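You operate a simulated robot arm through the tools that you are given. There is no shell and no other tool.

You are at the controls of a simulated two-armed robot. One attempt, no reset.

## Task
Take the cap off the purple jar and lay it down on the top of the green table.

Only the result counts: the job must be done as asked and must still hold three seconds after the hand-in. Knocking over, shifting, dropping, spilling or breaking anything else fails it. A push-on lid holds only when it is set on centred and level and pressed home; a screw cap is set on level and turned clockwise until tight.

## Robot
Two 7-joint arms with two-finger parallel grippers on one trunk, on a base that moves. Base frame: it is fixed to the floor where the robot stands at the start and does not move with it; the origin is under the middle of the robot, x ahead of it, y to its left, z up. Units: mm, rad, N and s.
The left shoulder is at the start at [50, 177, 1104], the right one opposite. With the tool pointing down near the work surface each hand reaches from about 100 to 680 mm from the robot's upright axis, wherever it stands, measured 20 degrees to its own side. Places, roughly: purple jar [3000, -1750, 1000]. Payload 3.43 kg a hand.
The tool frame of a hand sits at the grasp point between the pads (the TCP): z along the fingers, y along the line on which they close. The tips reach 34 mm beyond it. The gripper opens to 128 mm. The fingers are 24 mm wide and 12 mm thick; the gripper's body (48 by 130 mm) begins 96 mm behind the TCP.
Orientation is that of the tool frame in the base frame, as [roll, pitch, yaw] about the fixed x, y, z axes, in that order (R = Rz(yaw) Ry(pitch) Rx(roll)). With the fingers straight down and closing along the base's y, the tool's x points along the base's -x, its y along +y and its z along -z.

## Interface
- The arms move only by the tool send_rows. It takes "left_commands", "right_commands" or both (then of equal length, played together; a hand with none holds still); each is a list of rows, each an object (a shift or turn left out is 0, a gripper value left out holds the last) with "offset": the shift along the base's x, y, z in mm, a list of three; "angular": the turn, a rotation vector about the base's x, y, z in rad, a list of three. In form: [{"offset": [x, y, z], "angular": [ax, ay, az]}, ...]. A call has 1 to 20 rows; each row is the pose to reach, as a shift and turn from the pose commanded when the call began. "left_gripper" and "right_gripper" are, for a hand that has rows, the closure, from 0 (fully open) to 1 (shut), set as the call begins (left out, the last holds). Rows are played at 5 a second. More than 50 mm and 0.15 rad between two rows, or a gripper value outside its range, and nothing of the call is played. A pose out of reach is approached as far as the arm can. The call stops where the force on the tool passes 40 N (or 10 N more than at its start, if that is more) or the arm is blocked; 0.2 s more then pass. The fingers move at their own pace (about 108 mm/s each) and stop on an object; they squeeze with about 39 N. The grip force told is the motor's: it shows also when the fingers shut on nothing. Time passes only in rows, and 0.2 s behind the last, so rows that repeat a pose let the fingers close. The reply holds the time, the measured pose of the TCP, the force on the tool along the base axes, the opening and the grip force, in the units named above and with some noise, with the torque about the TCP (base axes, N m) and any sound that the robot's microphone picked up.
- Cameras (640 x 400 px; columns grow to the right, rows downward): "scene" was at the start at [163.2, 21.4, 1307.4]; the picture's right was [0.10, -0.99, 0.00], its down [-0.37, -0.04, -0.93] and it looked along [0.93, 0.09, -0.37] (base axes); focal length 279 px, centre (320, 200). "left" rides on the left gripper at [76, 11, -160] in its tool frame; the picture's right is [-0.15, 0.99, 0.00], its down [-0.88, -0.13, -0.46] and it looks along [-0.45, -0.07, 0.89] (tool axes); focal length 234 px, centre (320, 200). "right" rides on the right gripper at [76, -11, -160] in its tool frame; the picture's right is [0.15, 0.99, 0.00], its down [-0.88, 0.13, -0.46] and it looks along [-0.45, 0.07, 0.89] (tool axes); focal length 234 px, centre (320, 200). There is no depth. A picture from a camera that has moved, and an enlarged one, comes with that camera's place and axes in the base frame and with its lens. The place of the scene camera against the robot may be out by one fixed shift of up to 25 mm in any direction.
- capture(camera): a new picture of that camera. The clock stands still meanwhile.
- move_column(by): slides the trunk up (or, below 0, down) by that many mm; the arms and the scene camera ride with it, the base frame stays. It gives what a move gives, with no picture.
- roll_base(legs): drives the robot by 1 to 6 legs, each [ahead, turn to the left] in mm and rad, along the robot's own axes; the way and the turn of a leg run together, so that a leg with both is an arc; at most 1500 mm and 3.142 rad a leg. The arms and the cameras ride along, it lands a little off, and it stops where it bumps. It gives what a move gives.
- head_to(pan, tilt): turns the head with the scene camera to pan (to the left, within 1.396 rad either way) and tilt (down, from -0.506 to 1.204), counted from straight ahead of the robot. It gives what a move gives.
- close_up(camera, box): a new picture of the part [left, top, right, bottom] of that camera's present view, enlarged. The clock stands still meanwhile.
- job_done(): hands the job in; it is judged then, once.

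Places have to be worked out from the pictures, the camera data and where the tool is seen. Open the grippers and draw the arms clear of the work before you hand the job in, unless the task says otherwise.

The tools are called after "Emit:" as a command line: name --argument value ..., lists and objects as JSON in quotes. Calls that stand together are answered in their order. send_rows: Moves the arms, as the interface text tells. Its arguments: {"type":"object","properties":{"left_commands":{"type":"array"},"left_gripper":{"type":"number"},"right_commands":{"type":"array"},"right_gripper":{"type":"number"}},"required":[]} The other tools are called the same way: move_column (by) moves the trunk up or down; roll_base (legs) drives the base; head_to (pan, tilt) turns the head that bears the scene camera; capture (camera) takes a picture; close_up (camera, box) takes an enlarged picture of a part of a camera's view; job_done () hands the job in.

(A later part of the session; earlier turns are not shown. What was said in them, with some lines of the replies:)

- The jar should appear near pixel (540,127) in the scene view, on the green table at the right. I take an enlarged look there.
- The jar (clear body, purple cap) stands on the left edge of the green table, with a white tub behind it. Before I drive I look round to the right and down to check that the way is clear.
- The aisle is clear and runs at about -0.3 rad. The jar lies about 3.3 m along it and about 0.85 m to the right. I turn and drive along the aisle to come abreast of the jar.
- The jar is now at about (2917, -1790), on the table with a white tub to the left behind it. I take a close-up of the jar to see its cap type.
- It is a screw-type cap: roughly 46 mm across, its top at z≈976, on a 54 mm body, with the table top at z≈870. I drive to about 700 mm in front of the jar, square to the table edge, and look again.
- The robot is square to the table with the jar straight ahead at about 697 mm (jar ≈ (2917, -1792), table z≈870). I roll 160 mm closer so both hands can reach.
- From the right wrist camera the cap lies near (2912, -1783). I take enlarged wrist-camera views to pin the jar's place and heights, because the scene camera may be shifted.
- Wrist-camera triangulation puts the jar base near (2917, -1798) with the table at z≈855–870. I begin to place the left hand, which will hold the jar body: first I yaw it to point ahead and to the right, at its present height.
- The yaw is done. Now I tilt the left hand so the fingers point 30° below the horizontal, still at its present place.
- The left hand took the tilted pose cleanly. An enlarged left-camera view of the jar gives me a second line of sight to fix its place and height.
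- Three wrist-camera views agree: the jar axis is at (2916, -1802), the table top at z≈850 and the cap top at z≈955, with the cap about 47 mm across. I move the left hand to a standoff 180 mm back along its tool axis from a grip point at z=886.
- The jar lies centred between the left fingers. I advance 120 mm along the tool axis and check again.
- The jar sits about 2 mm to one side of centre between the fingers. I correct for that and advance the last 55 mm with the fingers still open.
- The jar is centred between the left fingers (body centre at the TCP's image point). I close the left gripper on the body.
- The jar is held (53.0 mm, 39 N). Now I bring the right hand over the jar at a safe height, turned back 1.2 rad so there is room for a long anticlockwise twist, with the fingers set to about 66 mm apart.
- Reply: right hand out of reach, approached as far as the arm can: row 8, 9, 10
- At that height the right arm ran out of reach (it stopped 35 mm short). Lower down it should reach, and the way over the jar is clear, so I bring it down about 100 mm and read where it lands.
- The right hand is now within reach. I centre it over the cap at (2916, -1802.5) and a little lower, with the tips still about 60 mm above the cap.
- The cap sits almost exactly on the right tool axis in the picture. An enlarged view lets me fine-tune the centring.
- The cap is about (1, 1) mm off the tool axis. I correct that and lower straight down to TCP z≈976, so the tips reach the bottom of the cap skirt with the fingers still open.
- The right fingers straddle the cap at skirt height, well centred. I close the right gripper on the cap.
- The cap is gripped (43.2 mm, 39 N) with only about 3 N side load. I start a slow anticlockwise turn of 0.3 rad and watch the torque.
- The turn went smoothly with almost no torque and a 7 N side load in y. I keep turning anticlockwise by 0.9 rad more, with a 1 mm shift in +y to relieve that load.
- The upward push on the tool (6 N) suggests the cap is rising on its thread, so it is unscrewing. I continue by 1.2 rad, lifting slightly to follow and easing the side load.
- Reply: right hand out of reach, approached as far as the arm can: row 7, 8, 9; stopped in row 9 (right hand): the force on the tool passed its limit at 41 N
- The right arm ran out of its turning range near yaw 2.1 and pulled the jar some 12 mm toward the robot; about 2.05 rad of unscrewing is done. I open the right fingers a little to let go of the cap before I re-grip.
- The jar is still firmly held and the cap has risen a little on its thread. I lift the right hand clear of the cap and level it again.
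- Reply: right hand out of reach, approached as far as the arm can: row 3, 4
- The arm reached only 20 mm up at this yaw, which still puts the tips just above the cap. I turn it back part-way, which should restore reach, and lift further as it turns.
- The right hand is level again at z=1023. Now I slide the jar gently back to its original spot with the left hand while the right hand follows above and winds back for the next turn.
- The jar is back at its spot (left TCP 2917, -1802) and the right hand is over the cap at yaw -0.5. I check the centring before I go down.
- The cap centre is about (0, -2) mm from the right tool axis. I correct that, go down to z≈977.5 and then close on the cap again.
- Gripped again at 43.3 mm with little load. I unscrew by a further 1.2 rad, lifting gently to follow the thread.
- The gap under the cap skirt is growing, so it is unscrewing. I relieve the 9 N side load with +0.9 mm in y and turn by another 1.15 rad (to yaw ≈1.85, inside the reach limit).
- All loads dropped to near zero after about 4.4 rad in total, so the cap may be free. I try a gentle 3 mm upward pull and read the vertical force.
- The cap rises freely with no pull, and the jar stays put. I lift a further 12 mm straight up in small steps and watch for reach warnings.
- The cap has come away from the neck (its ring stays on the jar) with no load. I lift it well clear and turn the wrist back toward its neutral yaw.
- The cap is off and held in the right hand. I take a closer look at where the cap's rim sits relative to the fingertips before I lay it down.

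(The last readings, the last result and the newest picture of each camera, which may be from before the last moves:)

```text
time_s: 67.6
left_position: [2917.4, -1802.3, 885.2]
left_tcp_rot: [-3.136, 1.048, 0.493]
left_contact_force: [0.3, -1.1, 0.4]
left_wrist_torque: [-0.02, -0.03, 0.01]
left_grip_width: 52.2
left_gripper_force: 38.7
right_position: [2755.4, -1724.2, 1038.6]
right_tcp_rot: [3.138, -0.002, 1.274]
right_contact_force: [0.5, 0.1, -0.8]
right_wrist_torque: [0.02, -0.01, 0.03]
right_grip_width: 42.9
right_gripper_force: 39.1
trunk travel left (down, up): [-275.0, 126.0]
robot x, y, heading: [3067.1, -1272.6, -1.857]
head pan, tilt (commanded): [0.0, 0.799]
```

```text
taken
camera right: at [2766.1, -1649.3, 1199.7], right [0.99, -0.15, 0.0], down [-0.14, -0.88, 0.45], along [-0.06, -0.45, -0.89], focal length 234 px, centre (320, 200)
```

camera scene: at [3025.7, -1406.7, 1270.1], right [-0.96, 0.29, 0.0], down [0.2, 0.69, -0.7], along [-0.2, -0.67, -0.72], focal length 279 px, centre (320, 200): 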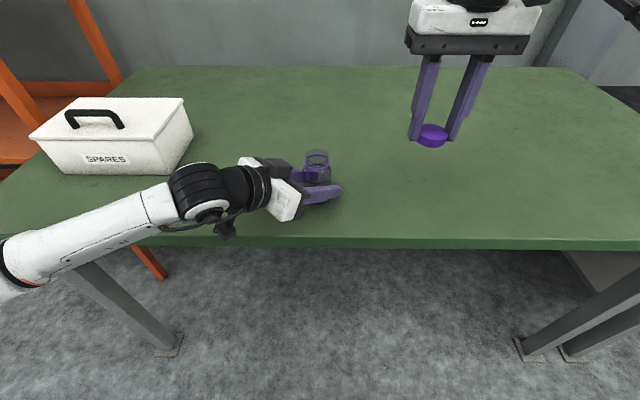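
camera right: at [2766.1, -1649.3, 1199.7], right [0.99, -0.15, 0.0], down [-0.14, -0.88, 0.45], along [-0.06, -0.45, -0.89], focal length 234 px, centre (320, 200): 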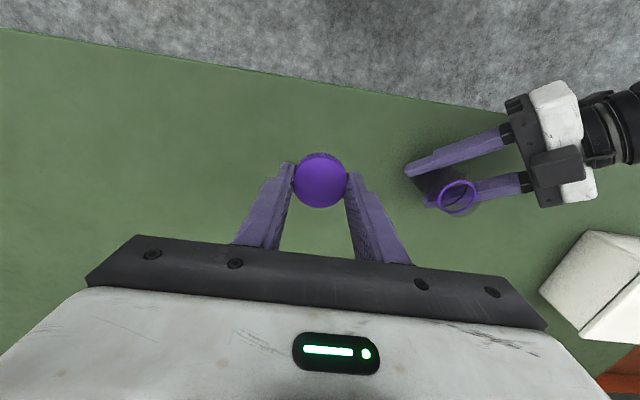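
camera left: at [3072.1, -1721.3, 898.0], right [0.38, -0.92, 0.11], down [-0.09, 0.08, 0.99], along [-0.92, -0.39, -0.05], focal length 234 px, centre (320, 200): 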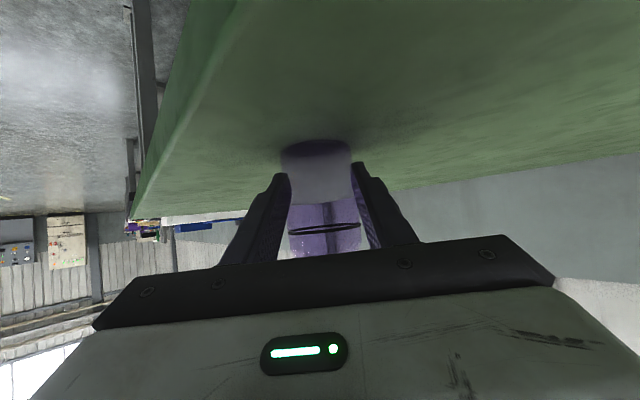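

The cap's rim hangs about 8 mm below the fingertips, so it should touch the table at a TCP height of about 892. The spot at (2756, -1724) is clear, so I lower to TCP z≈905.

Emit:
send_rows --right_commands '[{"offset": [0, 0, -35]}, {"offset": [0, 0, -70]}, {"offset": [0, 0, -100]}, {"offset": [0, 0, -120]}, {"offset": [0, 0, -133]}, {"offset": [0, 0, -133]}]'

Emit:
close_up --camera "scene" --box '[384, 130, 480, 190]'

Emit:
capture --camera "scene"

```text
time_s: 69.0
left_position: [2916.0, -1801.8, 885.5]
left_tcp_rot: [-3.135, 1.049, 0.494]
left_contact_force: [0.2, 0.0, -0.3]
left_wrist_torque: [0.02, -0.01, 0.02]
left_grip_width: 52.2
left_gripper_force: 38.7
right_position: [2755.1, -1724.4, 905.6]
right_tcp_rot: [3.138, -0.003, 1.271]
right_contact_force: [0.5, 0.1, -0.3]
right_wrist_torque: [0.02, -0.01, -0.01]
right_grip_width: 43.4
right_gripper_force: 38.9
trunk travel left (down, up): [-275.0, 126.0]
robot x, y, heading: [3069.4, -1276.7, -1.859]
head pan, tilt (commanded): [0.0, 0.799]
```

```text
6.67 times, centred on (432, 160) of scene
camera zoom: at [3025.5, -1406.7, 1270.1], right [-0.96, 0.29, 0.0], down [0.2, 0.69, -0.7], along [-0.2, -0.67, -0.72], focal length 1858 px, centre (-427, 467)
```

zoom: 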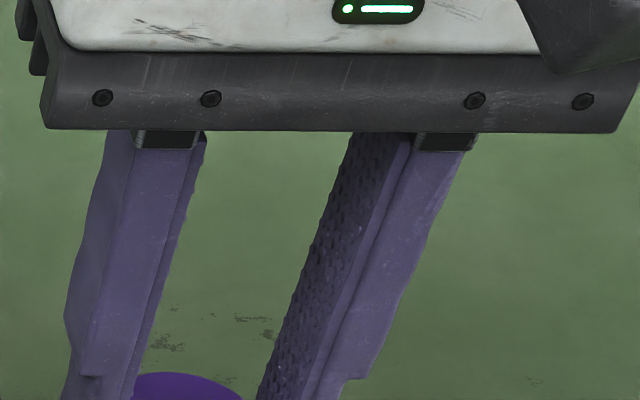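

```text
taken
camera scene: at [3025.5, -1406.7, 1270.1], right [-0.96, 0.29, 0.0], down [0.2, 0.69, -0.7], along [-0.2, -0.67, -0.72], focal length 279 px, centre (320, 200)
```

scene: 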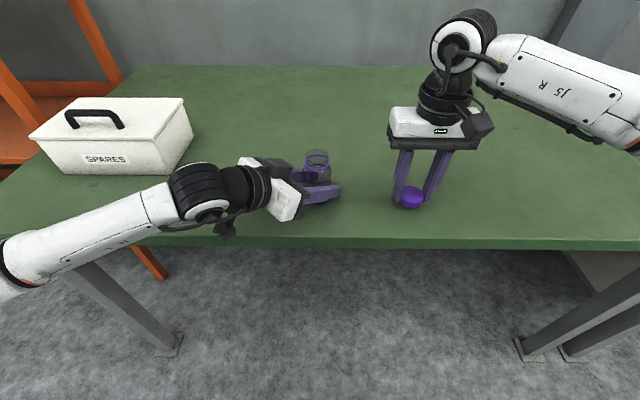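

The cap is now about 10 mm above the table with no load. I go down in 2 mm steps, watching the vertical force.

Emit:
send_rows --right_commands '[{"offset": [0, 0, -2]}, {"offset": [0, 0, -4]}, {"offset": [0, 0, -6]}, {"offset": [0, 0, -8]}, {"offset": [0, 0, -9]}, {"offset": [0, 0, -9]}]'

Emit:
close_up --camera "scene" --box '[372, 170, 452, 220]'

```text
time_s: 70.4
left_position: [2917.1, -1802.3, 884.1]
left_tcp_rot: [-3.135, 1.049, 0.494]
left_contact_force: [0.1, 0.7, -1.3]
left_wrist_torque: [-0.02, 0.02, 0.03]
left_grip_width: 52.0
left_gripper_force: 39.0
right_position: [2755.8, -1724.5, 896.7]
right_tcp_rot: [3.137, -0.001, 1.272]
right_contact_force: [0.8, -0.4, -0.2]
right_wrist_torque: [0.01, -0.01, -0.01]
right_grip_width: 43.3
right_gripper_force: 38.6
trunk travel left (down, up): [-275.0, 126.0]
robot x, y, heading: [3064.7, -1269.0, -1.857]
head pan, tilt (commanded): [0.0, 0.799]
```

```text
8.00 times, centred on (412, 195) of scene
camera zoom: at [3025.5, -1406.7, 1270.1], right [-0.96, 0.29, 0.0], down [0.2, 0.69, -0.7], along [-0.2, -0.67, -0.72], focal length 2229 px, centre (-416, 240)
```

zoom: 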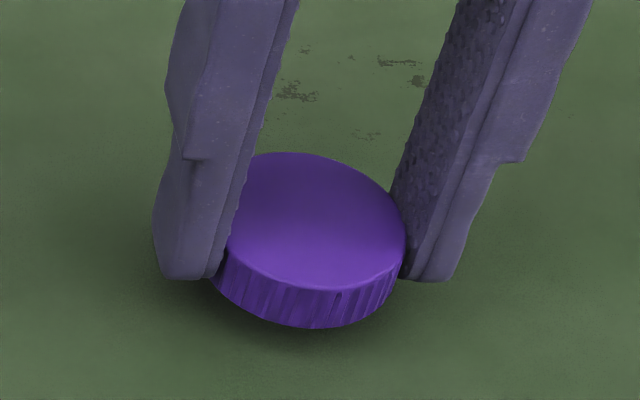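

Still no contact, and the shadow shows a small gap. I lower in 1 mm steps.

Emit:
send_rows --right_commands '[{"offset": [0, 0, -1]}, {"offset": [0, 0, -2]}, {"offset": [0, 0, -3]}, {"offset": [0, 0, -3]}]'

Emit:
close_up --camera "scene" --box '[372, 170, 452, 220]'

```text
time_s: 71.4
left_position: [2917.2, -1803.0, 884.7]
left_tcp_rot: [-3.137, 1.049, 0.494]
left_contact_force: [-0.1, 0.4, -1.0]
left_wrist_torque: [0.0, 0.04, 0.0]
left_grip_width: 51.9
left_gripper_force: 39.2
right_position: [2756.6, -1724.4, 894.4]
right_tcp_rot: [3.138, -0.001, 1.272]
right_contact_force: [0.1, 0.0, 0.1]
right_wrist_torque: [0.0, 0.02, 0.03]
right_grip_width: 43.6
right_gripper_force: 39.5
trunk travel left (down, up): [-275.0, 126.0]
robot x, y, heading: [3068.8, -1270.0, -1.855]
head pan, tilt (commanded): [0.0, 0.799]
```

```text
8.00 times, centred on (412, 195) of scene
camera zoom: at [3025.5, -1406.7, 1270.1], right [-0.96, 0.29, 0.0], down [0.2, 0.69, -0.7], along [-0.2, -0.67, -0.72], focal length 2229 px, centre (-416, 240)
```

zoom: 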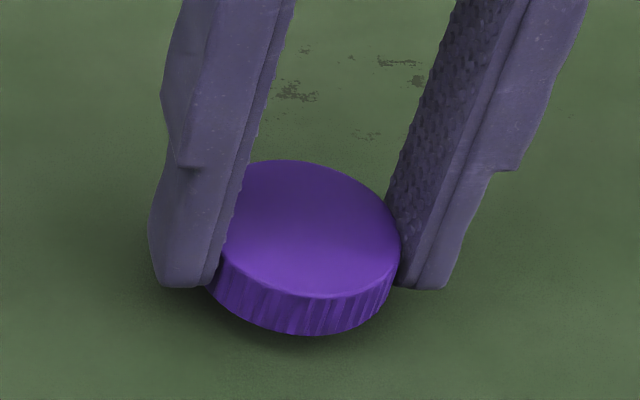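

Still free of contact. I go on down in 1 mm steps.

Emit:
send_rows --right_commands '[{"offset": [0, 0, -1]}, {"offset": [0, 0, -2]}, {"offset": [0, 0, -2]}]'

Emit:
send_rows --right_commands '[{"offset": [0, 0, -1]}, {"offset": [0, 0, -1.5]}, {"offset": [0, 0, -1.5]}]'

Emit:
close_up --camera "scene" --box '[372, 170, 452, 220]'

```text
time_s: 72.2
left_position: [2917.0, -1801.9, 885.3]
left_tcp_rot: [-3.134, 1.049, 0.494]
left_contact_force: [0.0, -0.3, -0.4]
left_wrist_torque: [0.02, -0.02, -0.02]
left_grip_width: 52.1
left_gripper_force: 39.2
right_position: [2755.9, -1724.4, 892.5]
right_tcp_rot: [3.137, -0.002, 1.272]
right_contact_force: [0.6, -0.4, -0.8]
right_wrist_torque: [0.01, -0.03, -0.01]
right_grip_width: 43.3
right_gripper_force: 39.6
trunk travel left (down, up): [-275.0, 126.0]
robot x, y, heading: [3067.4, -1274.4, -1.861]
head pan, tilt (commanded): [0.0, 0.799]
```

```text
time_s: 73.0
left_position: [2917.1, -1803.3, 884.7]
left_tcp_rot: [-3.136, 1.048, 0.493]
left_contact_force: [-0.2, 0.0, 0.5]
left_wrist_torque: [-0.01, 0.0, 0.01]
left_grip_width: 52.1
left_gripper_force: 38.7
right_position: [2755.9, -1724.9, 890.1]
right_tcp_rot: [3.139, -0.001, 1.272]
right_contact_force: [0.3, 0.0, 0.2]
right_wrist_torque: [0.0, 0.02, -0.02]
right_grip_width: 43.1
right_gripper_force: 38.8
trunk travel left (down, up): [-275.0, 126.0]
robot x, y, heading: [3066.9, -1271.2, -1.861]
head pan, tilt (commanded): [0.0, 0.799]
```

```text
8.00 times, centred on (412, 195) of scene
camera zoom: at [3025.5, -1406.7, 1270.1], right [-0.96, 0.29, 0.0], down [0.2, 0.69, -0.7], along [-0.2, -0.67, -0.72], focal length 2229 px, centre (-416, 240)
```

zoom: 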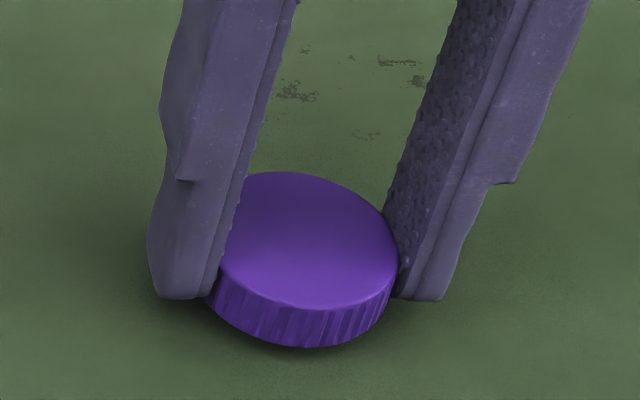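

At TCP z=890 there is still no contact. I continue in 1 mm steps.

Emit:
send_rows --right_commands '[{"offset": [0, 0, -1]}, {"offset": [0, 0, -1]}]'

Emit:
send_rows --right_commands '[{"offset": [0, 0, -1]}, {"offset": [0, 0, -1]}]'

Emit:
close_up --camera "scene" --box '[372, 170, 452, 220]'

```text
time_s: 73.6
left_position: [2916.3, -1802.6, 885.7]
left_tcp_rot: [-3.136, 1.049, 0.493]
left_contact_force: [-0.2, 0.3, 0.2]
left_wrist_torque: [-0.01, -0.01, -0.05]
left_grip_width: 52.0
left_gripper_force: 38.5
right_position: [2755.4, -1723.9, 888.7]
right_tcp_rot: [3.137, -0.002, 1.273]
right_contact_force: [0.7, -0.4, 0.0]
right_wrist_torque: [-0.02, -0.02, 0.01]
right_grip_width: 43.2
right_gripper_force: 38.9
trunk travel left (down, up): [-275.0, 126.0]
robot x, y, heading: [3072.7, -1273.0, -1.859]
head pan, tilt (commanded): [0.0, 0.799]
```

```text
time_s: 74.2
left_position: [2916.4, -1802.1, 885.3]
left_tcp_rot: [-3.135, 1.05, 0.494]
left_contact_force: [-0.2, -0.5, 0.3]
left_wrist_torque: [-0.04, -0.01, -0.01]
left_grip_width: 52.1
left_gripper_force: 39.4
right_position: [2755.6, -1724.1, 888.9]
right_tcp_rot: [3.138, -0.003, 1.273]
right_contact_force: [-0.2, 0.3, 1.0]
right_wrist_torque: [0.02, -0.04, 0.04]
right_grip_width: 43.2
right_gripper_force: 39.1
trunk travel left (down, up): [-275.0, 126.0]
robot x, y, heading: [3068.1, -1273.4, -1.858]
head pan, tilt (commanded): [0.0, 0.799]
```

```text
8.00 times, centred on (412, 195) of scene
camera zoom: at [3025.5, -1406.7, 1270.1], right [-0.96, 0.29, 0.0], down [0.2, 0.69, -0.7], along [-0.2, -0.67, -0.72], focal length 2229 px, centre (-416, 240)
```

zoom: 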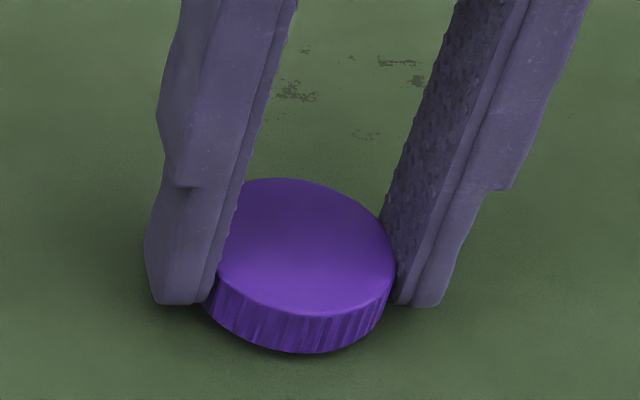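

Contact may be just starting (Fz about 1 N). One more millimetre to confirm.

Emit:
send_rows --right_commands '[{"offset": [0, 0, -1]}, {"offset": [0, 0, -1]}]'

Emit:
send_rows --right_commands '[{"offset": [0, 0, -0.5]}, {"offset": [0, 0, -0.5]}]'

Emit:
close_up --camera "scene" --box '[372, 170, 452, 220]'

```text
time_s: 74.8
left_position: [2915.2, -1803.7, 884.4]
left_tcp_rot: [-3.136, 1.048, 0.494]
left_contact_force: [-0.5, -0.4, 0.0]
left_wrist_torque: [0.01, -0.03, 0.02]
left_grip_width: 51.9
left_gripper_force: 39.0
right_position: [2756.9, -1723.5, 887.3]
right_tcp_rot: [3.138, -0.003, 1.271]
right_contact_force: [0.4, 0.8, -0.1]
right_wrist_torque: [-0.01, -0.01, 0.03]
right_grip_width: 43.0
right_gripper_force: 39.8
trunk travel left (down, up): [-275.0, 126.0]
robot x, y, heading: [3065.7, -1274.5, -1.859]
head pan, tilt (commanded): [0.0, 0.799]
```

```text
time_s: 75.4
left_position: [2916.1, -1801.0, 885.7]
left_tcp_rot: [-3.136, 1.05, 0.494]
left_contact_force: [-0.7, -0.2, 0.1]
left_wrist_torque: [0.01, -0.02, -0.03]
left_grip_width: 51.8
left_gripper_force: 39.0
right_position: [2756.4, -1725.0, 887.8]
right_tcp_rot: [3.139, -0.002, 1.273]
right_contact_force: [-0.2, -0.3, 0.0]
right_wrist_torque: [-0.02, 0.0, 0.0]
right_grip_width: 43.4
right_gripper_force: 38.3
trunk travel left (down, up): [-275.0, 126.0]
robot x, y, heading: [3069.1, -1274.0, -1.858]
head pan, tilt (commanded): [0.0, 0.799]
```

```text
8.00 times, centred on (412, 195) of scene
camera zoom: at [3025.5, -1406.7, 1270.1], right [-0.96, 0.29, 0.0], down [0.2, 0.69, -0.7], along [-0.2, -0.67, -0.72], focal length 2229 px, centre (-416, 240)
```

zoom: 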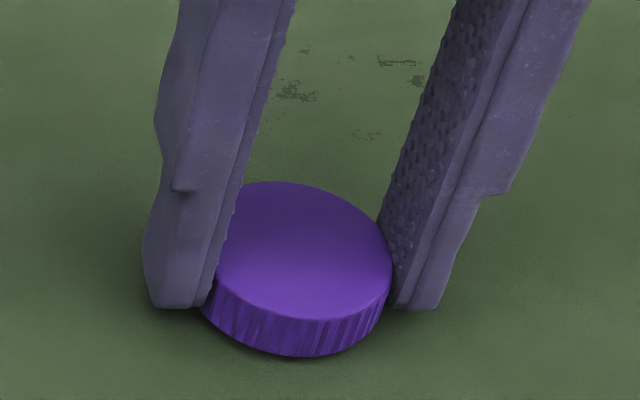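

Still no vertical load at about 887. I continue in 1 mm steps.

Emit:
send_rows --right_commands '[{"offset": [0, 0, -1]}, {"offset": [0, 0, -1]}]'

Emit:
send_rows --right_commands '[{"offset": [0, 0, -1]}, {"offset": [0, 0, -1]}]'

Emit:
close_up --camera "scene" --box '[372, 170, 452, 220]'

```text
time_s: 76.0
left_position: [2917.3, -1802.0, 885.0]
left_tcp_rot: [-3.139, 1.049, 0.494]
left_contact_force: [0.2, -0.6, -0.4]
left_wrist_torque: [0.02, 0.04, -0.01]
left_grip_width: 51.9
left_gripper_force: 39.0
right_position: [2755.9, -1724.3, 887.4]
right_tcp_rot: [3.138, -0.001, 1.274]
right_contact_force: [-0.2, 0.7, 0.1]
right_wrist_torque: [0.04, 0.02, 0.02]
right_grip_width: 43.4
right_gripper_force: 39.0
trunk travel left (down, up): [-275.0, 126.0]
robot x, y, heading: [3068.3, -1276.0, -1.858]
head pan, tilt (commanded): [0.0, 0.799]
```

```text
time_s: 76.6
left_position: [2916.6, -1802.8, 885.1]
left_tcp_rot: [-3.139, 1.049, 0.495]
left_contact_force: [-0.1, 0.6, 0.1]
left_wrist_torque: [0.0, 0.0, -0.01]
left_grip_width: 51.8
left_gripper_force: 39.7
right_position: [2756.0, -1724.1, 885.6]
right_tcp_rot: [3.138, 0.001, 1.272]
right_contact_force: [-0.4, -0.2, -1.2]
right_wrist_torque: [0.04, 0.03, 0.01]
right_grip_width: 43.4
right_gripper_force: 39.3
trunk travel left (down, up): [-275.0, 126.0]
robot x, y, heading: [3068.8, -1275.3, -1.858]
head pan, tilt (commanded): [0.0, 0.799]
```

```text
8.00 times, centred on (412, 195) of scene
camera zoom: at [3025.5, -1406.7, 1270.1], right [-0.96, 0.29, 0.0], down [0.2, 0.69, -0.7], along [-0.2, -0.67, -0.72], focal length 2229 px, centre (-416, 240)
```

zoom: 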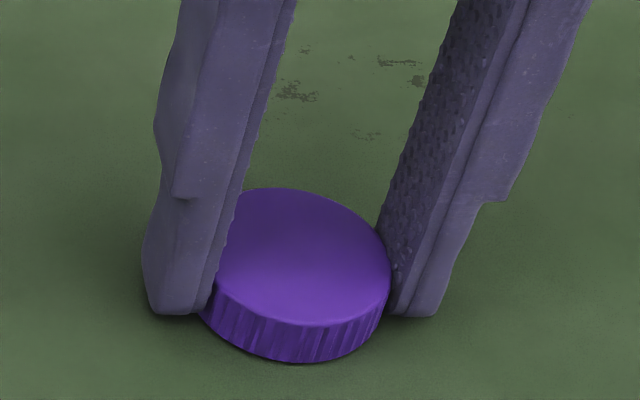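

Still unloaded, with the shadow gap closing. Two more 1 mm steps.

Emit:
send_rows --right_commands '[{"offset": [0, 0, -1]}, {"offset": [0, 0, -1]}]'

Emit:
send_rows --right_commands '[{"offset": [0, 0, -1]}, {"offset": [0, 0, -1]}]'

Emit:
close_up --camera "scene" --box '[372, 170, 452, 220]'

Emit:
capture --camera "left"

```text
time_s: 77.2
left_position: [2916.4, -1802.4, 884.9]
left_tcp_rot: [-3.137, 1.048, 0.494]
left_contact_force: [0.7, 0.4, 0.8]
left_wrist_torque: [0.05, 0.02, -0.01]
left_grip_width: 51.9
left_gripper_force: 38.7
right_position: [2755.5, -1723.5, 884.2]
right_tcp_rot: [3.139, -0.002, 1.272]
right_contact_force: [0.2, -0.7, -0.4]
right_wrist_torque: [0.0, -0.02, -0.03]
right_grip_width: 43.6
right_gripper_force: 38.8
trunk travel left (down, up): [-275.0, 126.0]
robot x, y, heading: [3066.0, -1277.4, -1.86]
head pan, tilt (commanded): [0.0, 0.799]
```

```text
time_s: 77.8
left_position: [2916.6, -1802.2, 885.0]
left_tcp_rot: [-3.138, 1.049, 0.493]
left_contact_force: [-0.5, -0.4, -0.3]
left_wrist_torque: [-0.02, -0.01, 0.0]
left_grip_width: 51.8
left_gripper_force: 39.2
right_position: [2755.5, -1722.6, 883.3]
right_tcp_rot: [3.138, 0.0, 1.272]
right_contact_force: [-1.3, 0.9, 7.0]
right_wrist_torque: [0.03, 0.22, 0.01]
right_grip_width: 43.1
right_gripper_force: 39.5
trunk travel left (down, up): [-275.0, 126.0]
robot x, y, heading: [3068.8, -1273.8, -1.862]
head pan, tilt (commanded): [0.0, 0.799]
```

```text
8.00 times, centred on (412, 195) of scene
camera zoom: at [3025.8, -1406.2, 1270.3], right [-0.96, 0.29, 0.0], down [0.2, 0.69, -0.7], along [-0.2, -0.67, -0.72], focal length 2229 px, centre (-416, 240)
```

zoom: 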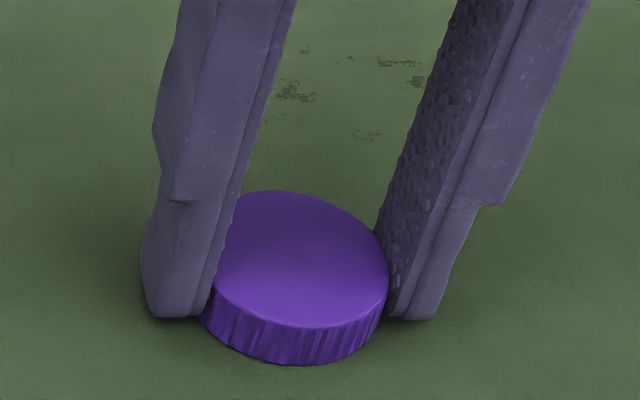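

```text
taken
camera left: at [3077.2, -1729.1, 898.7], right [0.4, -0.91, 0.12], down [-0.1, 0.09, 0.99], along [-0.91, -0.41, -0.05], focal length 234 px, centre (320, 200)
```

left: 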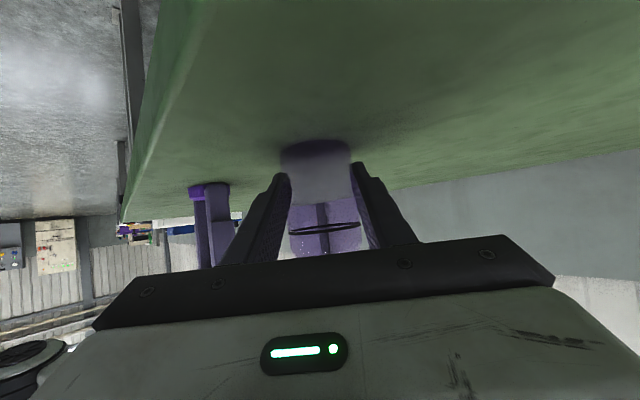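

Contact: Fz rose to 7 N at TCP z≈883. I check from the left camera that it is the cap's rim and not the fingertips that touches.

Emit:
close_up --camera "left" --box '[168, 160, 248, 210]'

```text
8.00 times, centred on (208, 185) of left
camera zoom: at [3077.2, -1729.1, 898.7], right [0.4, -0.91, 0.12], down [-0.1, 0.09, 0.99], along [-0.91, -0.41, -0.05], focal length 1873 px, centre (1216, 320)
```

zoom: 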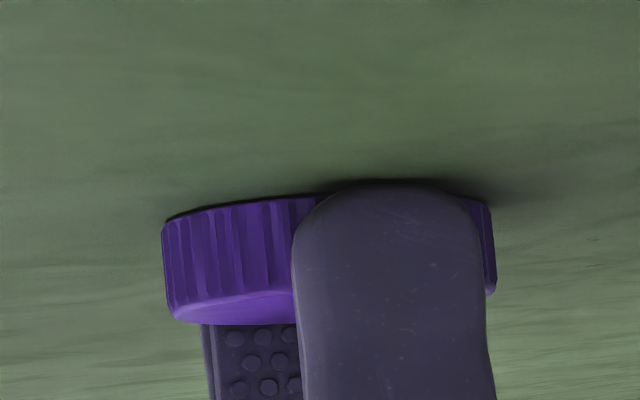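

The cap's rim and the fingertips are right at the table surface. I open the right fingers moderately to let go of the cap.

Emit:
send_rows --right_commands '[{"offset": [0, 0, 0.5]}, {"offset": [0, 0, 0.5]}, {"offset": [0, 0, 0.5]}, {"offset": [0, 0, 0.5]}]' --right_gripper 0.4

Emit:
close_up --camera "scene" --box '[372, 170, 452, 220]'

Emit:
close_up --camera "left" --box '[168, 160, 248, 210]'

```text
time_s: 78.8
left_position: [2917.0, -1802.2, 884.7]
left_tcp_rot: [-3.136, 1.049, 0.493]
left_contact_force: [-0.3, 0.5, 0.1]
left_wrist_torque: [0.0, 0.01, -0.01]
left_grip_width: 51.7
left_gripper_force: 39.0
right_position: [2756.6, -1723.6, 883.9]
right_tcp_rot: [3.137, -0.002, 1.273]
right_contact_force: [3.7, -1.3, 6.4]
right_wrist_torque: [-0.04, 0.1, 0.09]
right_grip_width: 73.9
right_gripper_force: 0.0
trunk travel left (down, up): [-275.0, 126.0]
robot x, y, heading: [3063.9, -1274.7, -1.858]
head pan, tilt (commanded): [0.0, 0.799]
```

```text
8.00 times, centred on (412, 195) of scene
camera zoom: at [3026.3, -1406.4, 1270.2], right [-0.96, 0.29, 0.0], down [0.2, 0.69, -0.7], along [-0.2, -0.67, -0.72], focal length 2229 px, centre (-416, 240)
```

zoom: 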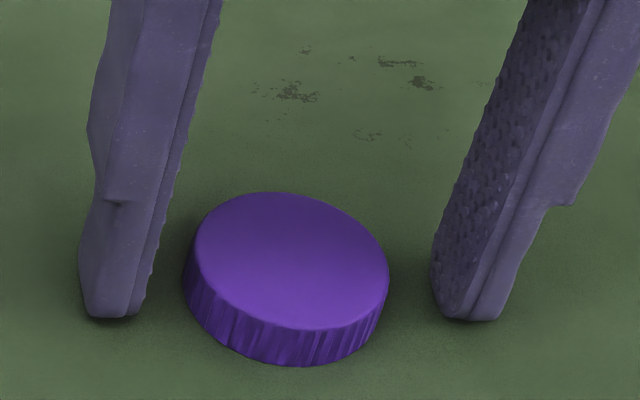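

```text
8.00 times, centred on (208, 185) of left
camera zoom: at [3077.6, -1729.2, 898.5], right [0.4, -0.91, 0.12], down [-0.1, 0.09, 0.99], along [-0.91, -0.41, -0.05], focal length 1873 px, centre (1216, 320)
```

zoom: 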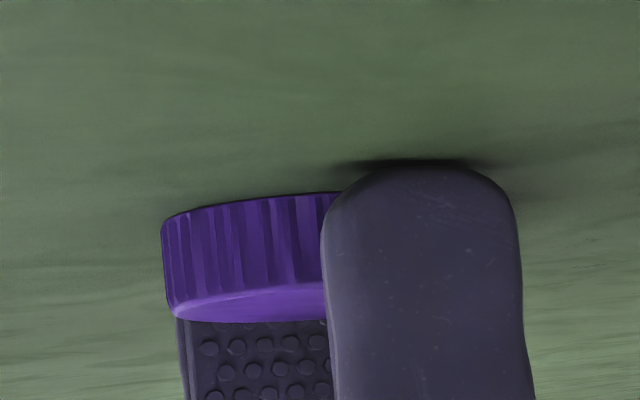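

The cap lies flat on the table and the fingers are clear of it. I lift the right hand straight up.

Emit:
send_rows --right_commands '[{"offset": [0, 0, 5]}, {"offset": [0, 0, 15]}, {"offset": [0, 0, 35]}, {"offset": [0, 0, 60]}, {"offset": [0, 0, 90]}, {"offset": [0, 0, 120]}, {"offset": [0, 0, 150]}, {"offset": [0, 0, 150]}]'

Emit:
capture --camera "scene"

Emit:
capture --camera "right"

```text
time_s: 80.6
left_position: [2916.9, -1802.5, 885.7]
left_tcp_rot: [-3.138, 1.049, 0.495]
left_contact_force: [0.3, 1.1, 0.5]
left_wrist_torque: [0.01, 0.01, -0.03]
left_grip_width: 51.8
left_gripper_force: 38.9
right_position: [2756.7, -1725.0, 1034.3]
right_tcp_rot: [3.138, -0.001, 1.273]
right_contact_force: [-0.4, 0.3, 0.1]
right_wrist_torque: [-0.02, 0.0, 0.01]
right_grip_width: 76.9
right_gripper_force: 0.1
trunk travel left (down, up): [-275.0, 126.0]
robot x, y, heading: [3065.9, -1274.8, -1.861]
head pan, tilt (commanded): [0.0, 0.799]
```

```text
taken
camera scene: at [3025.5, -1406.7, 1270.1], right [-0.96, 0.29, 0.0], down [0.2, 0.69, -0.7], along [-0.2, -0.67, -0.72], focal length 279 px, centre (320, 200)
```

scene: 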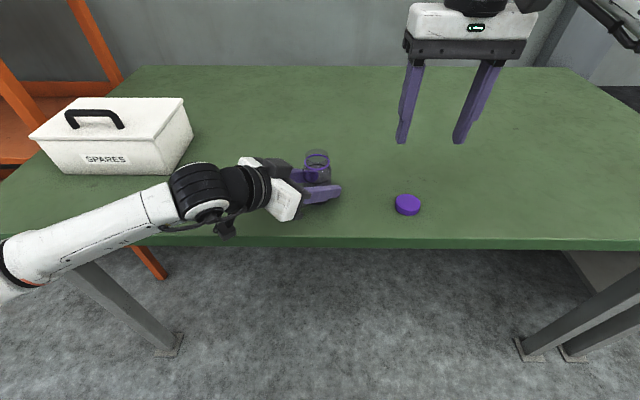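

```text
taken
camera right: at [2767.3, -1649.3, 1194.9], right [0.99, -0.15, 0.0], down [-0.14, -0.88, 0.45], along [-0.06, -0.45, -0.89], focal length 234 px, centre (320, 200)
```

right: 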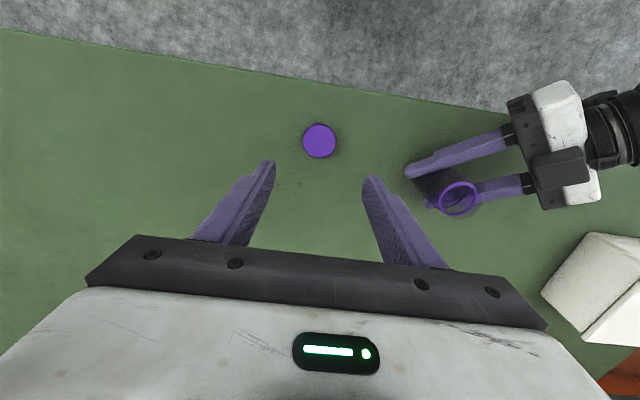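

The cap lies on the table at its spot. Before I let go of the jar, I check that its base stands on the table.

Emit:
close_up --camera "left" --box '[256, 110, 384, 190]'

Emit:
close_up --camera "scene" --box '[260, 140, 372, 210]'

```text
5.00 times, centred on (320, 150) of left
camera zoom: at [3077.1, -1729.4, 898.3], right [0.4, -0.91, 0.12], down [-0.1, 0.09, 0.99], along [-0.91, -0.41, -0.05], focal length 1171 px, centre (320, 450)
```

zoom: 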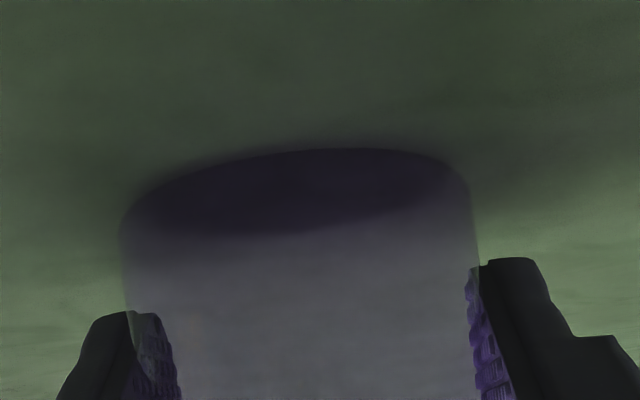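

```text
5.71 times, centred on (316, 175) of scene
camera zoom: at [3025.5, -1406.7, 1270.1], right [-0.96, 0.29, 0.0], down [0.2, 0.69, -0.7], along [-0.2, -0.67, -0.72], focal length 1592 px, centre (343, 343)
```

zoom: 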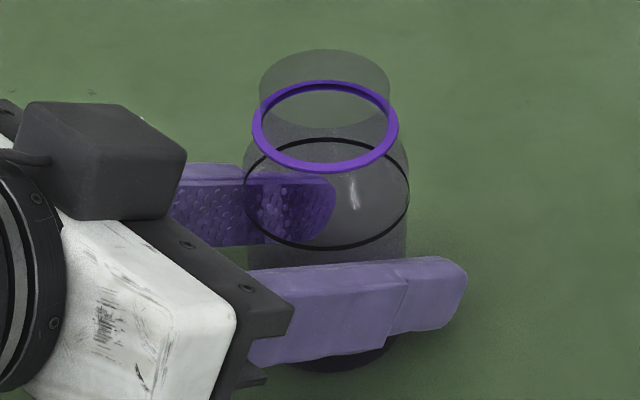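

The base looks to be on the table. I press down by 0.8 mm with the left hand to confirm it is seated before I open.

Emit:
send_rows --left_commands '[{"offset": [0, 0, -0.4]}, {"offset": [0, 0, -0.8]}, {"offset": [0, 0, -0.8]}]'

```text
time_s: 81.4
left_position: [2917.2, -1802.5, 884.2]
left_tcp_rot: [-3.14, 1.049, 0.491]
left_contact_force: [-1.3, 0.1, 0.2]
left_wrist_torque: [0.03, 0.0, -0.02]
left_grip_width: 51.8
left_gripper_force: 39.1
right_position: [2756.8, -1723.4, 1034.3]
right_tcp_rot: [3.138, -0.002, 1.273]
right_contact_force: [-0.3, -0.8, 0.8]
right_wrist_torque: [0.0, 0.01, 0.04]
right_grip_width: 76.8
right_gripper_force: 0.0
trunk travel left (down, up): [-275.0, 126.0]
robot x, y, heading: [3067.7, -1273.9, -1.859]
head pan, tilt (commanded): [0.0, 0.799]
```

No seating force yet, so the jar may be hanging a hair above the table. I lower in 0.7 mm steps until the force rises.

Emit:
send_rows --left_commands '[{"offset": [0, 0, -0.7]}, {"offset": [0, 0, -0.7]}]'

Emit:
send_rows --left_commands '[{"offset": [0, 0, -0.7]}, {"offset": [0, 0, -0.7]}]'

Emit:
close_up --camera "left" --box '[256, 110, 384, 190]'

```text
time_s: 82.0
left_position: [2915.7, -1803.3, 883.8]
left_tcp_rot: [-3.139, 1.051, 0.491]
left_contact_force: [0.9, -0.2, 4.6]
left_wrist_torque: [0.07, -0.07, 0.01]
left_grip_width: 51.9
left_gripper_force: 39.1
right_position: [2755.6, -1724.0, 1033.2]
right_tcp_rot: [3.138, 0.0, 1.271]
right_contact_force: [-0.3, -0.2, -0.8]
right_wrist_torque: [-0.01, 0.0, 0.03]
right_grip_width: 77.0
right_gripper_force: 0.1
trunk travel left (down, up): [-275.0, 126.0]
robot x, y, heading: [3070.4, -1274.7, -1.856]
head pan, tilt (commanded): [0.0, 0.799]
```

```text
time_s: 82.6
left_position: [2917.4, -1802.1, 885.7]
left_tcp_rot: [-3.141, 1.052, 0.49]
left_contact_force: [1.8, -0.7, 9.5]
left_wrist_torque: [0.08, -0.19, -0.01]
left_grip_width: 51.5
left_gripper_force: 39.0
right_position: [2755.9, -1722.9, 1033.2]
right_tcp_rot: [3.138, -0.001, 1.273]
right_contact_force: [0.1, 0.6, -0.3]
right_wrist_torque: [-0.01, 0.04, 0.01]
right_grip_width: 76.3
right_gripper_force: 0.0
trunk travel left (down, up): [-275.0, 126.0]
robot x, y, heading: [3066.2, -1273.9, -1.856]
head pan, tilt (commanded): [0.0, 0.799]
```

```text
5.00 times, centred on (320, 150) of left
camera zoom: at [3077.1, -1729.2, 897.6], right [0.4, -0.91, 0.13], down [-0.1, 0.1, 0.99], along [-0.91, -0.41, -0.05], focal length 1171 px, centre (320, 450)
```

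zoom: 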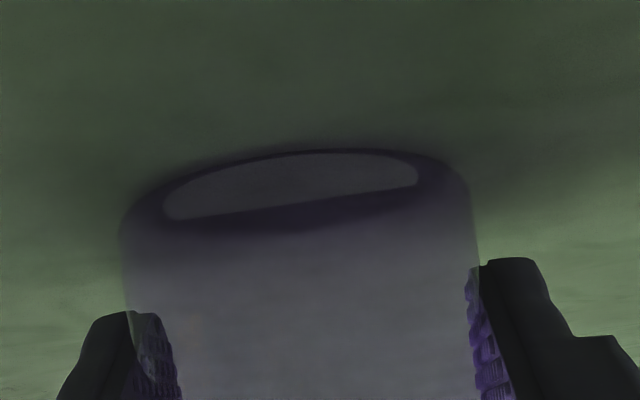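

The jar is now seated (Fz rose to 9.5 N). I ease off 0.7 mm and open the left gripper.

Emit:
send_rows --left_commands '[{"offset": [0, 0, 0.7]}, {"offset": [0, 0, 0.7]}]'

Emit:
send_rows --left_commands '[{"offset": [0, 0, 0]}, {"offset": [0, 0, 0]}, {"offset": [0, 0, 0]}, {"offset": [0, 0, 0]}]' --left_gripper 0.0

Emit:
capture --camera "left"

Emit:
close_up --camera "scene" --box '[240, 120, 400, 220]'

Emit:
capture --camera "right"

```text
time_s: 83.2
left_position: [2917.3, -1802.0, 884.7]
left_tcp_rot: [-3.138, 1.051, 0.49]
left_contact_force: [1.3, -2.2, 9.4]
left_wrist_torque: [-0.05, -0.11, -0.03]
left_grip_width: 51.8
left_gripper_force: 39.0
right_position: [2757.5, -1723.6, 1032.7]
right_tcp_rot: [3.137, -0.002, 1.272]
right_contact_force: [0.0, 0.3, 0.2]
right_wrist_torque: [-0.03, 0.02, -0.01]
right_grip_width: 76.7
right_gripper_force: 0.1
trunk travel left (down, up): [-275.0, 126.0]
robot x, y, heading: [3065.6, -1274.4, -1.859]
head pan, tilt (commanded): [0.0, 0.799]
```

```text
time_s: 84.2
left_position: [2916.8, -1803.2, 883.2]
left_tcp_rot: [-3.136, 1.051, 0.494]
left_contact_force: [-0.1, -0.1, 0.0]
left_wrist_torque: [0.02, -0.03, -0.01]
left_grip_width: 128.0
left_gripper_force: 0.1
right_position: [2756.7, -1724.5, 1033.7]
right_tcp_rot: [3.138, -0.003, 1.272]
right_contact_force: [-0.9, 0.9, 0.2]
right_wrist_torque: [0.03, -0.03, 0.02]
right_grip_width: 76.9
right_gripper_force: 0.0
trunk travel left (down, up): [-275.0, 126.0]
robot x, y, heading: [3069.4, -1273.9, -1.86]
head pan, tilt (commanded): [0.0, 0.799]
```

```text
taken
camera left: at [3077.1, -1729.4, 897.0], right [0.4, -0.91, 0.12], down [-0.1, 0.09, 0.99], along [-0.91, -0.41, -0.05], focal length 234 px, centre (320, 200)
```

left: 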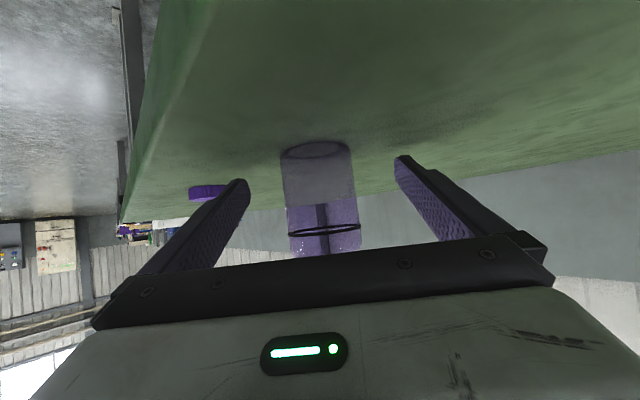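

```text
4.00 times, centred on (320, 170) of scene
camera zoom: at [3025.6, -1406.6, 1270.2], right [-0.96, 0.29, 0.0], down [0.2, 0.69, -0.7], along [-0.2, -0.67, -0.72], focal length 1115 px, centre (320, 320)
```

zoom: 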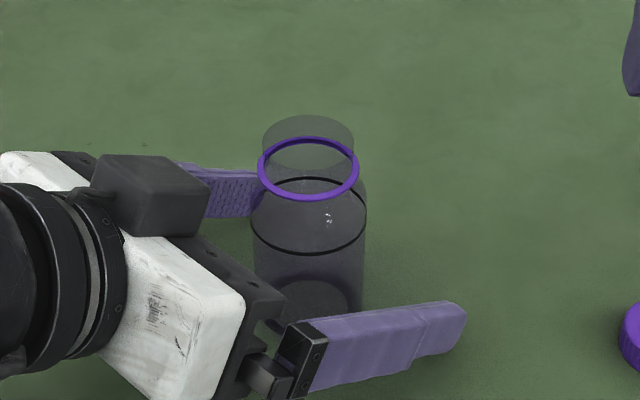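

```text
taken
camera right: at [2767.3, -1649.3, 1194.5], right [0.99, -0.15, 0.0], down [-0.14, -0.88, 0.45], along [-0.06, -0.45, -0.89], focal length 234 px, centre (320, 200)
```

right: 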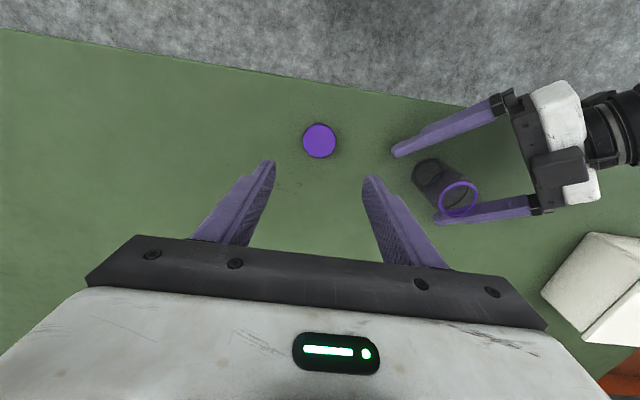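

The jar stands upright by itself with the left fingers open. I draw the left hand straight back along its tool axis.

Emit:
send_rows --left_commands '[{"offset": [8, 4.3, 5]}, {"offset": [23, 12.4, 15]}, {"offset": [46, 24.7, 30]}, {"offset": [69, 37, 44.5]}, {"offset": [92, 49.4, 59.5]}, {"offset": [115, 61.7, 74]}, {"offset": [138, 74, 89]}, {"offset": [138, 74, 89]}]'

Emit:
capture --camera "scene"

Emit:
capture --camera "right"

```text
time_s: 86.0
left_position: [3054.7, -1728.0, 971.9]
left_tcp_rot: [-3.138, 1.048, 0.491]
left_contact_force: [0.1, 0.4, 0.6]
left_wrist_torque: [-0.03, 0.02, -0.02]
left_grip_width: 127.9
left_gripper_force: 0.1
right_position: [2757.5, -1724.7, 1034.1]
right_tcp_rot: [3.137, -0.002, 1.271]
right_contact_force: [1.0, 0.1, -0.2]
right_wrist_torque: [0.02, 0.0, -0.02]
right_grip_width: 76.9
right_gripper_force: 0.0
trunk travel left (down, up): [-275.0, 126.0]
robot x, y, heading: [3067.0, -1273.3, -1.859]
head pan, tilt (commanded): [0.0, 0.799]
```

```text
taken
camera scene: at [3025.5, -1406.7, 1270.1], right [-0.96, 0.29, 0.0], down [0.2, 0.69, -0.7], along [-0.2, -0.67, -0.72], focal length 279 px, centre (320, 200)
```

scene: 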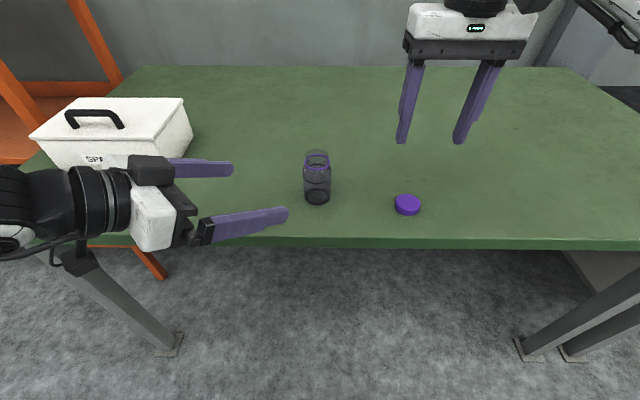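

```text
taken
camera right: at [2767.2, -1649.3, 1194.5], right [0.99, -0.15, 0.0], down [-0.14, -0.88, 0.45], along [-0.06, -0.45, -0.89], focal length 234 px, centre (320, 200)
```

right: 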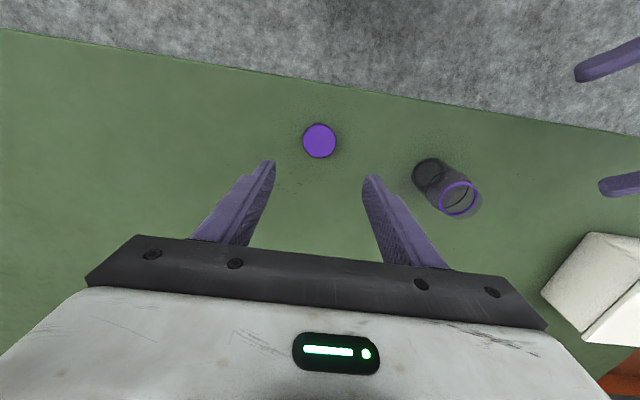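

The jar stands in its original place and the cap lies beside it. I draw both hands up and back, clear of the work, with both grippers fully open.

Emit:
send_rows --left_commands '[{"offset": [9, 3, 33]}, {"offset": [18, 6, 66]}, {"offset": [27, 9, 99]}, {"offset": [36, 12, 132]}, {"offset": [45, 14, 165]}, {"offset": [51, 16, 195]}, {"offset": [51, 16, 195]}]' --right_commands '[{"offset": [5, 17, 20]}, {"offset": [10, 34, 40]}, {"offset": [15, 51, 60]}, {"offset": [20, 68, 80]}, {"offset": [25, 85, 100]}, {"offset": [30, 100, 120]}, {"offset": [30, 100, 120]}]' --left_gripper 0.0 --right_gripper 0.0

Emit:
capture --camera "scene"

Emit:
close_up --camera "scene" --box '[280, 130, 440, 230]'

```text
time_s: 87.6
left_position: [3105.5, -1712.2, 1168.0]
left_tcp_rot: [-3.136, 1.049, 0.492]
left_contact_force: [-0.5, 0.5, 0.7]
left_wrist_torque: [0.0, 0.0, -0.01]
left_grip_width: 127.9
left_gripper_force: 0.0
right_position: [2785.3, -1624.1, 1153.7]
right_tcp_rot: [3.138, -0.001, 1.273]
right_contact_force: [-0.2, -0.1, -0.7]
right_wrist_torque: [-0.02, -0.04, -0.01]
right_grip_width: 128.3
right_gripper_force: 0.1
trunk travel left (down, up): [-275.0, 126.0]
robot x, y, heading: [3068.3, -1274.2, -1.856]
head pan, tilt (commanded): [0.0, 0.799]
```

```text
taken
camera scene: at [3025.6, -1406.7, 1270.1], right [-0.96, 0.29, 0.0], down [0.2, 0.69, -0.7], along [-0.2, -0.67, -0.72], focal length 279 px, centre (320, 200)
```

scene: 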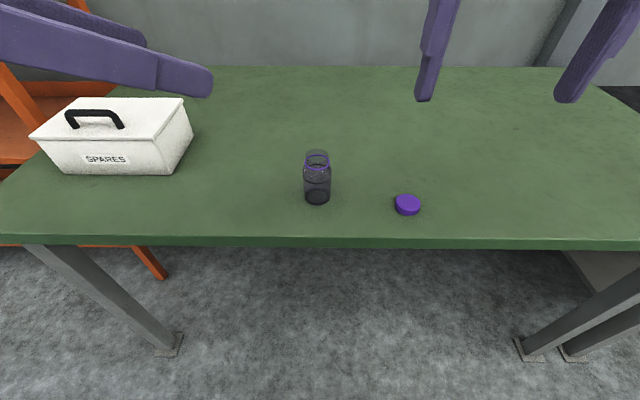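

```text
4.00 times, centred on (360, 180) of scene
camera zoom: at [3025.6, -1406.7, 1270.1], right [-0.96, 0.29, 0.0], down [0.2, 0.69, -0.7], along [-0.2, -0.67, -0.72], focal length 1115 px, centre (160, 280)
```

zoom: 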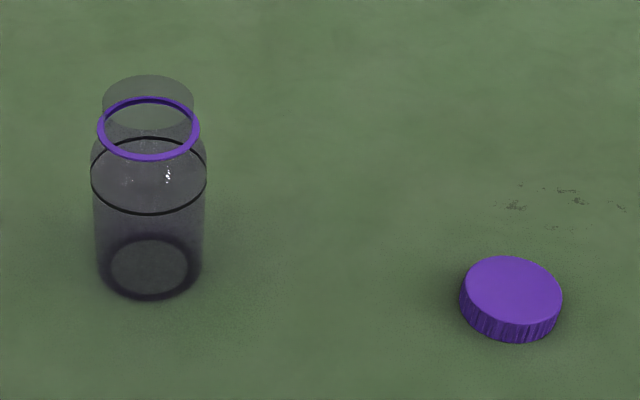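

The jar stands open and upright in its original place, the cap lies flat on the green table beside it, the tub has not moved, and both hands are open and clear. I hand the job in.

Emit:
job_done

```text
The job is handed in.
```

The cap is off the purple jar and lying flat on the green table, about 180 mm to the right of the jar as the robot faces it. I handed the job in, but no verdict came back.

- **Unscrewing:** I held the jar body with the left hand and turned the cap anticlockwise with the right in two grips, about 4.4 rad in all. It then lifted off freely. The purple ring under the cap stayed on the jar's neck.
- **Jar shifted briefly:** On the first grip the right arm ran out of turning range and pulled the jar about 12 mm toward the robot. I slid it back with the cap still on. In the last pictures it stands upright in its original spot.
- **End state:** The SPARES tub was not touched. Both grippers are open and drawn clear of the table.
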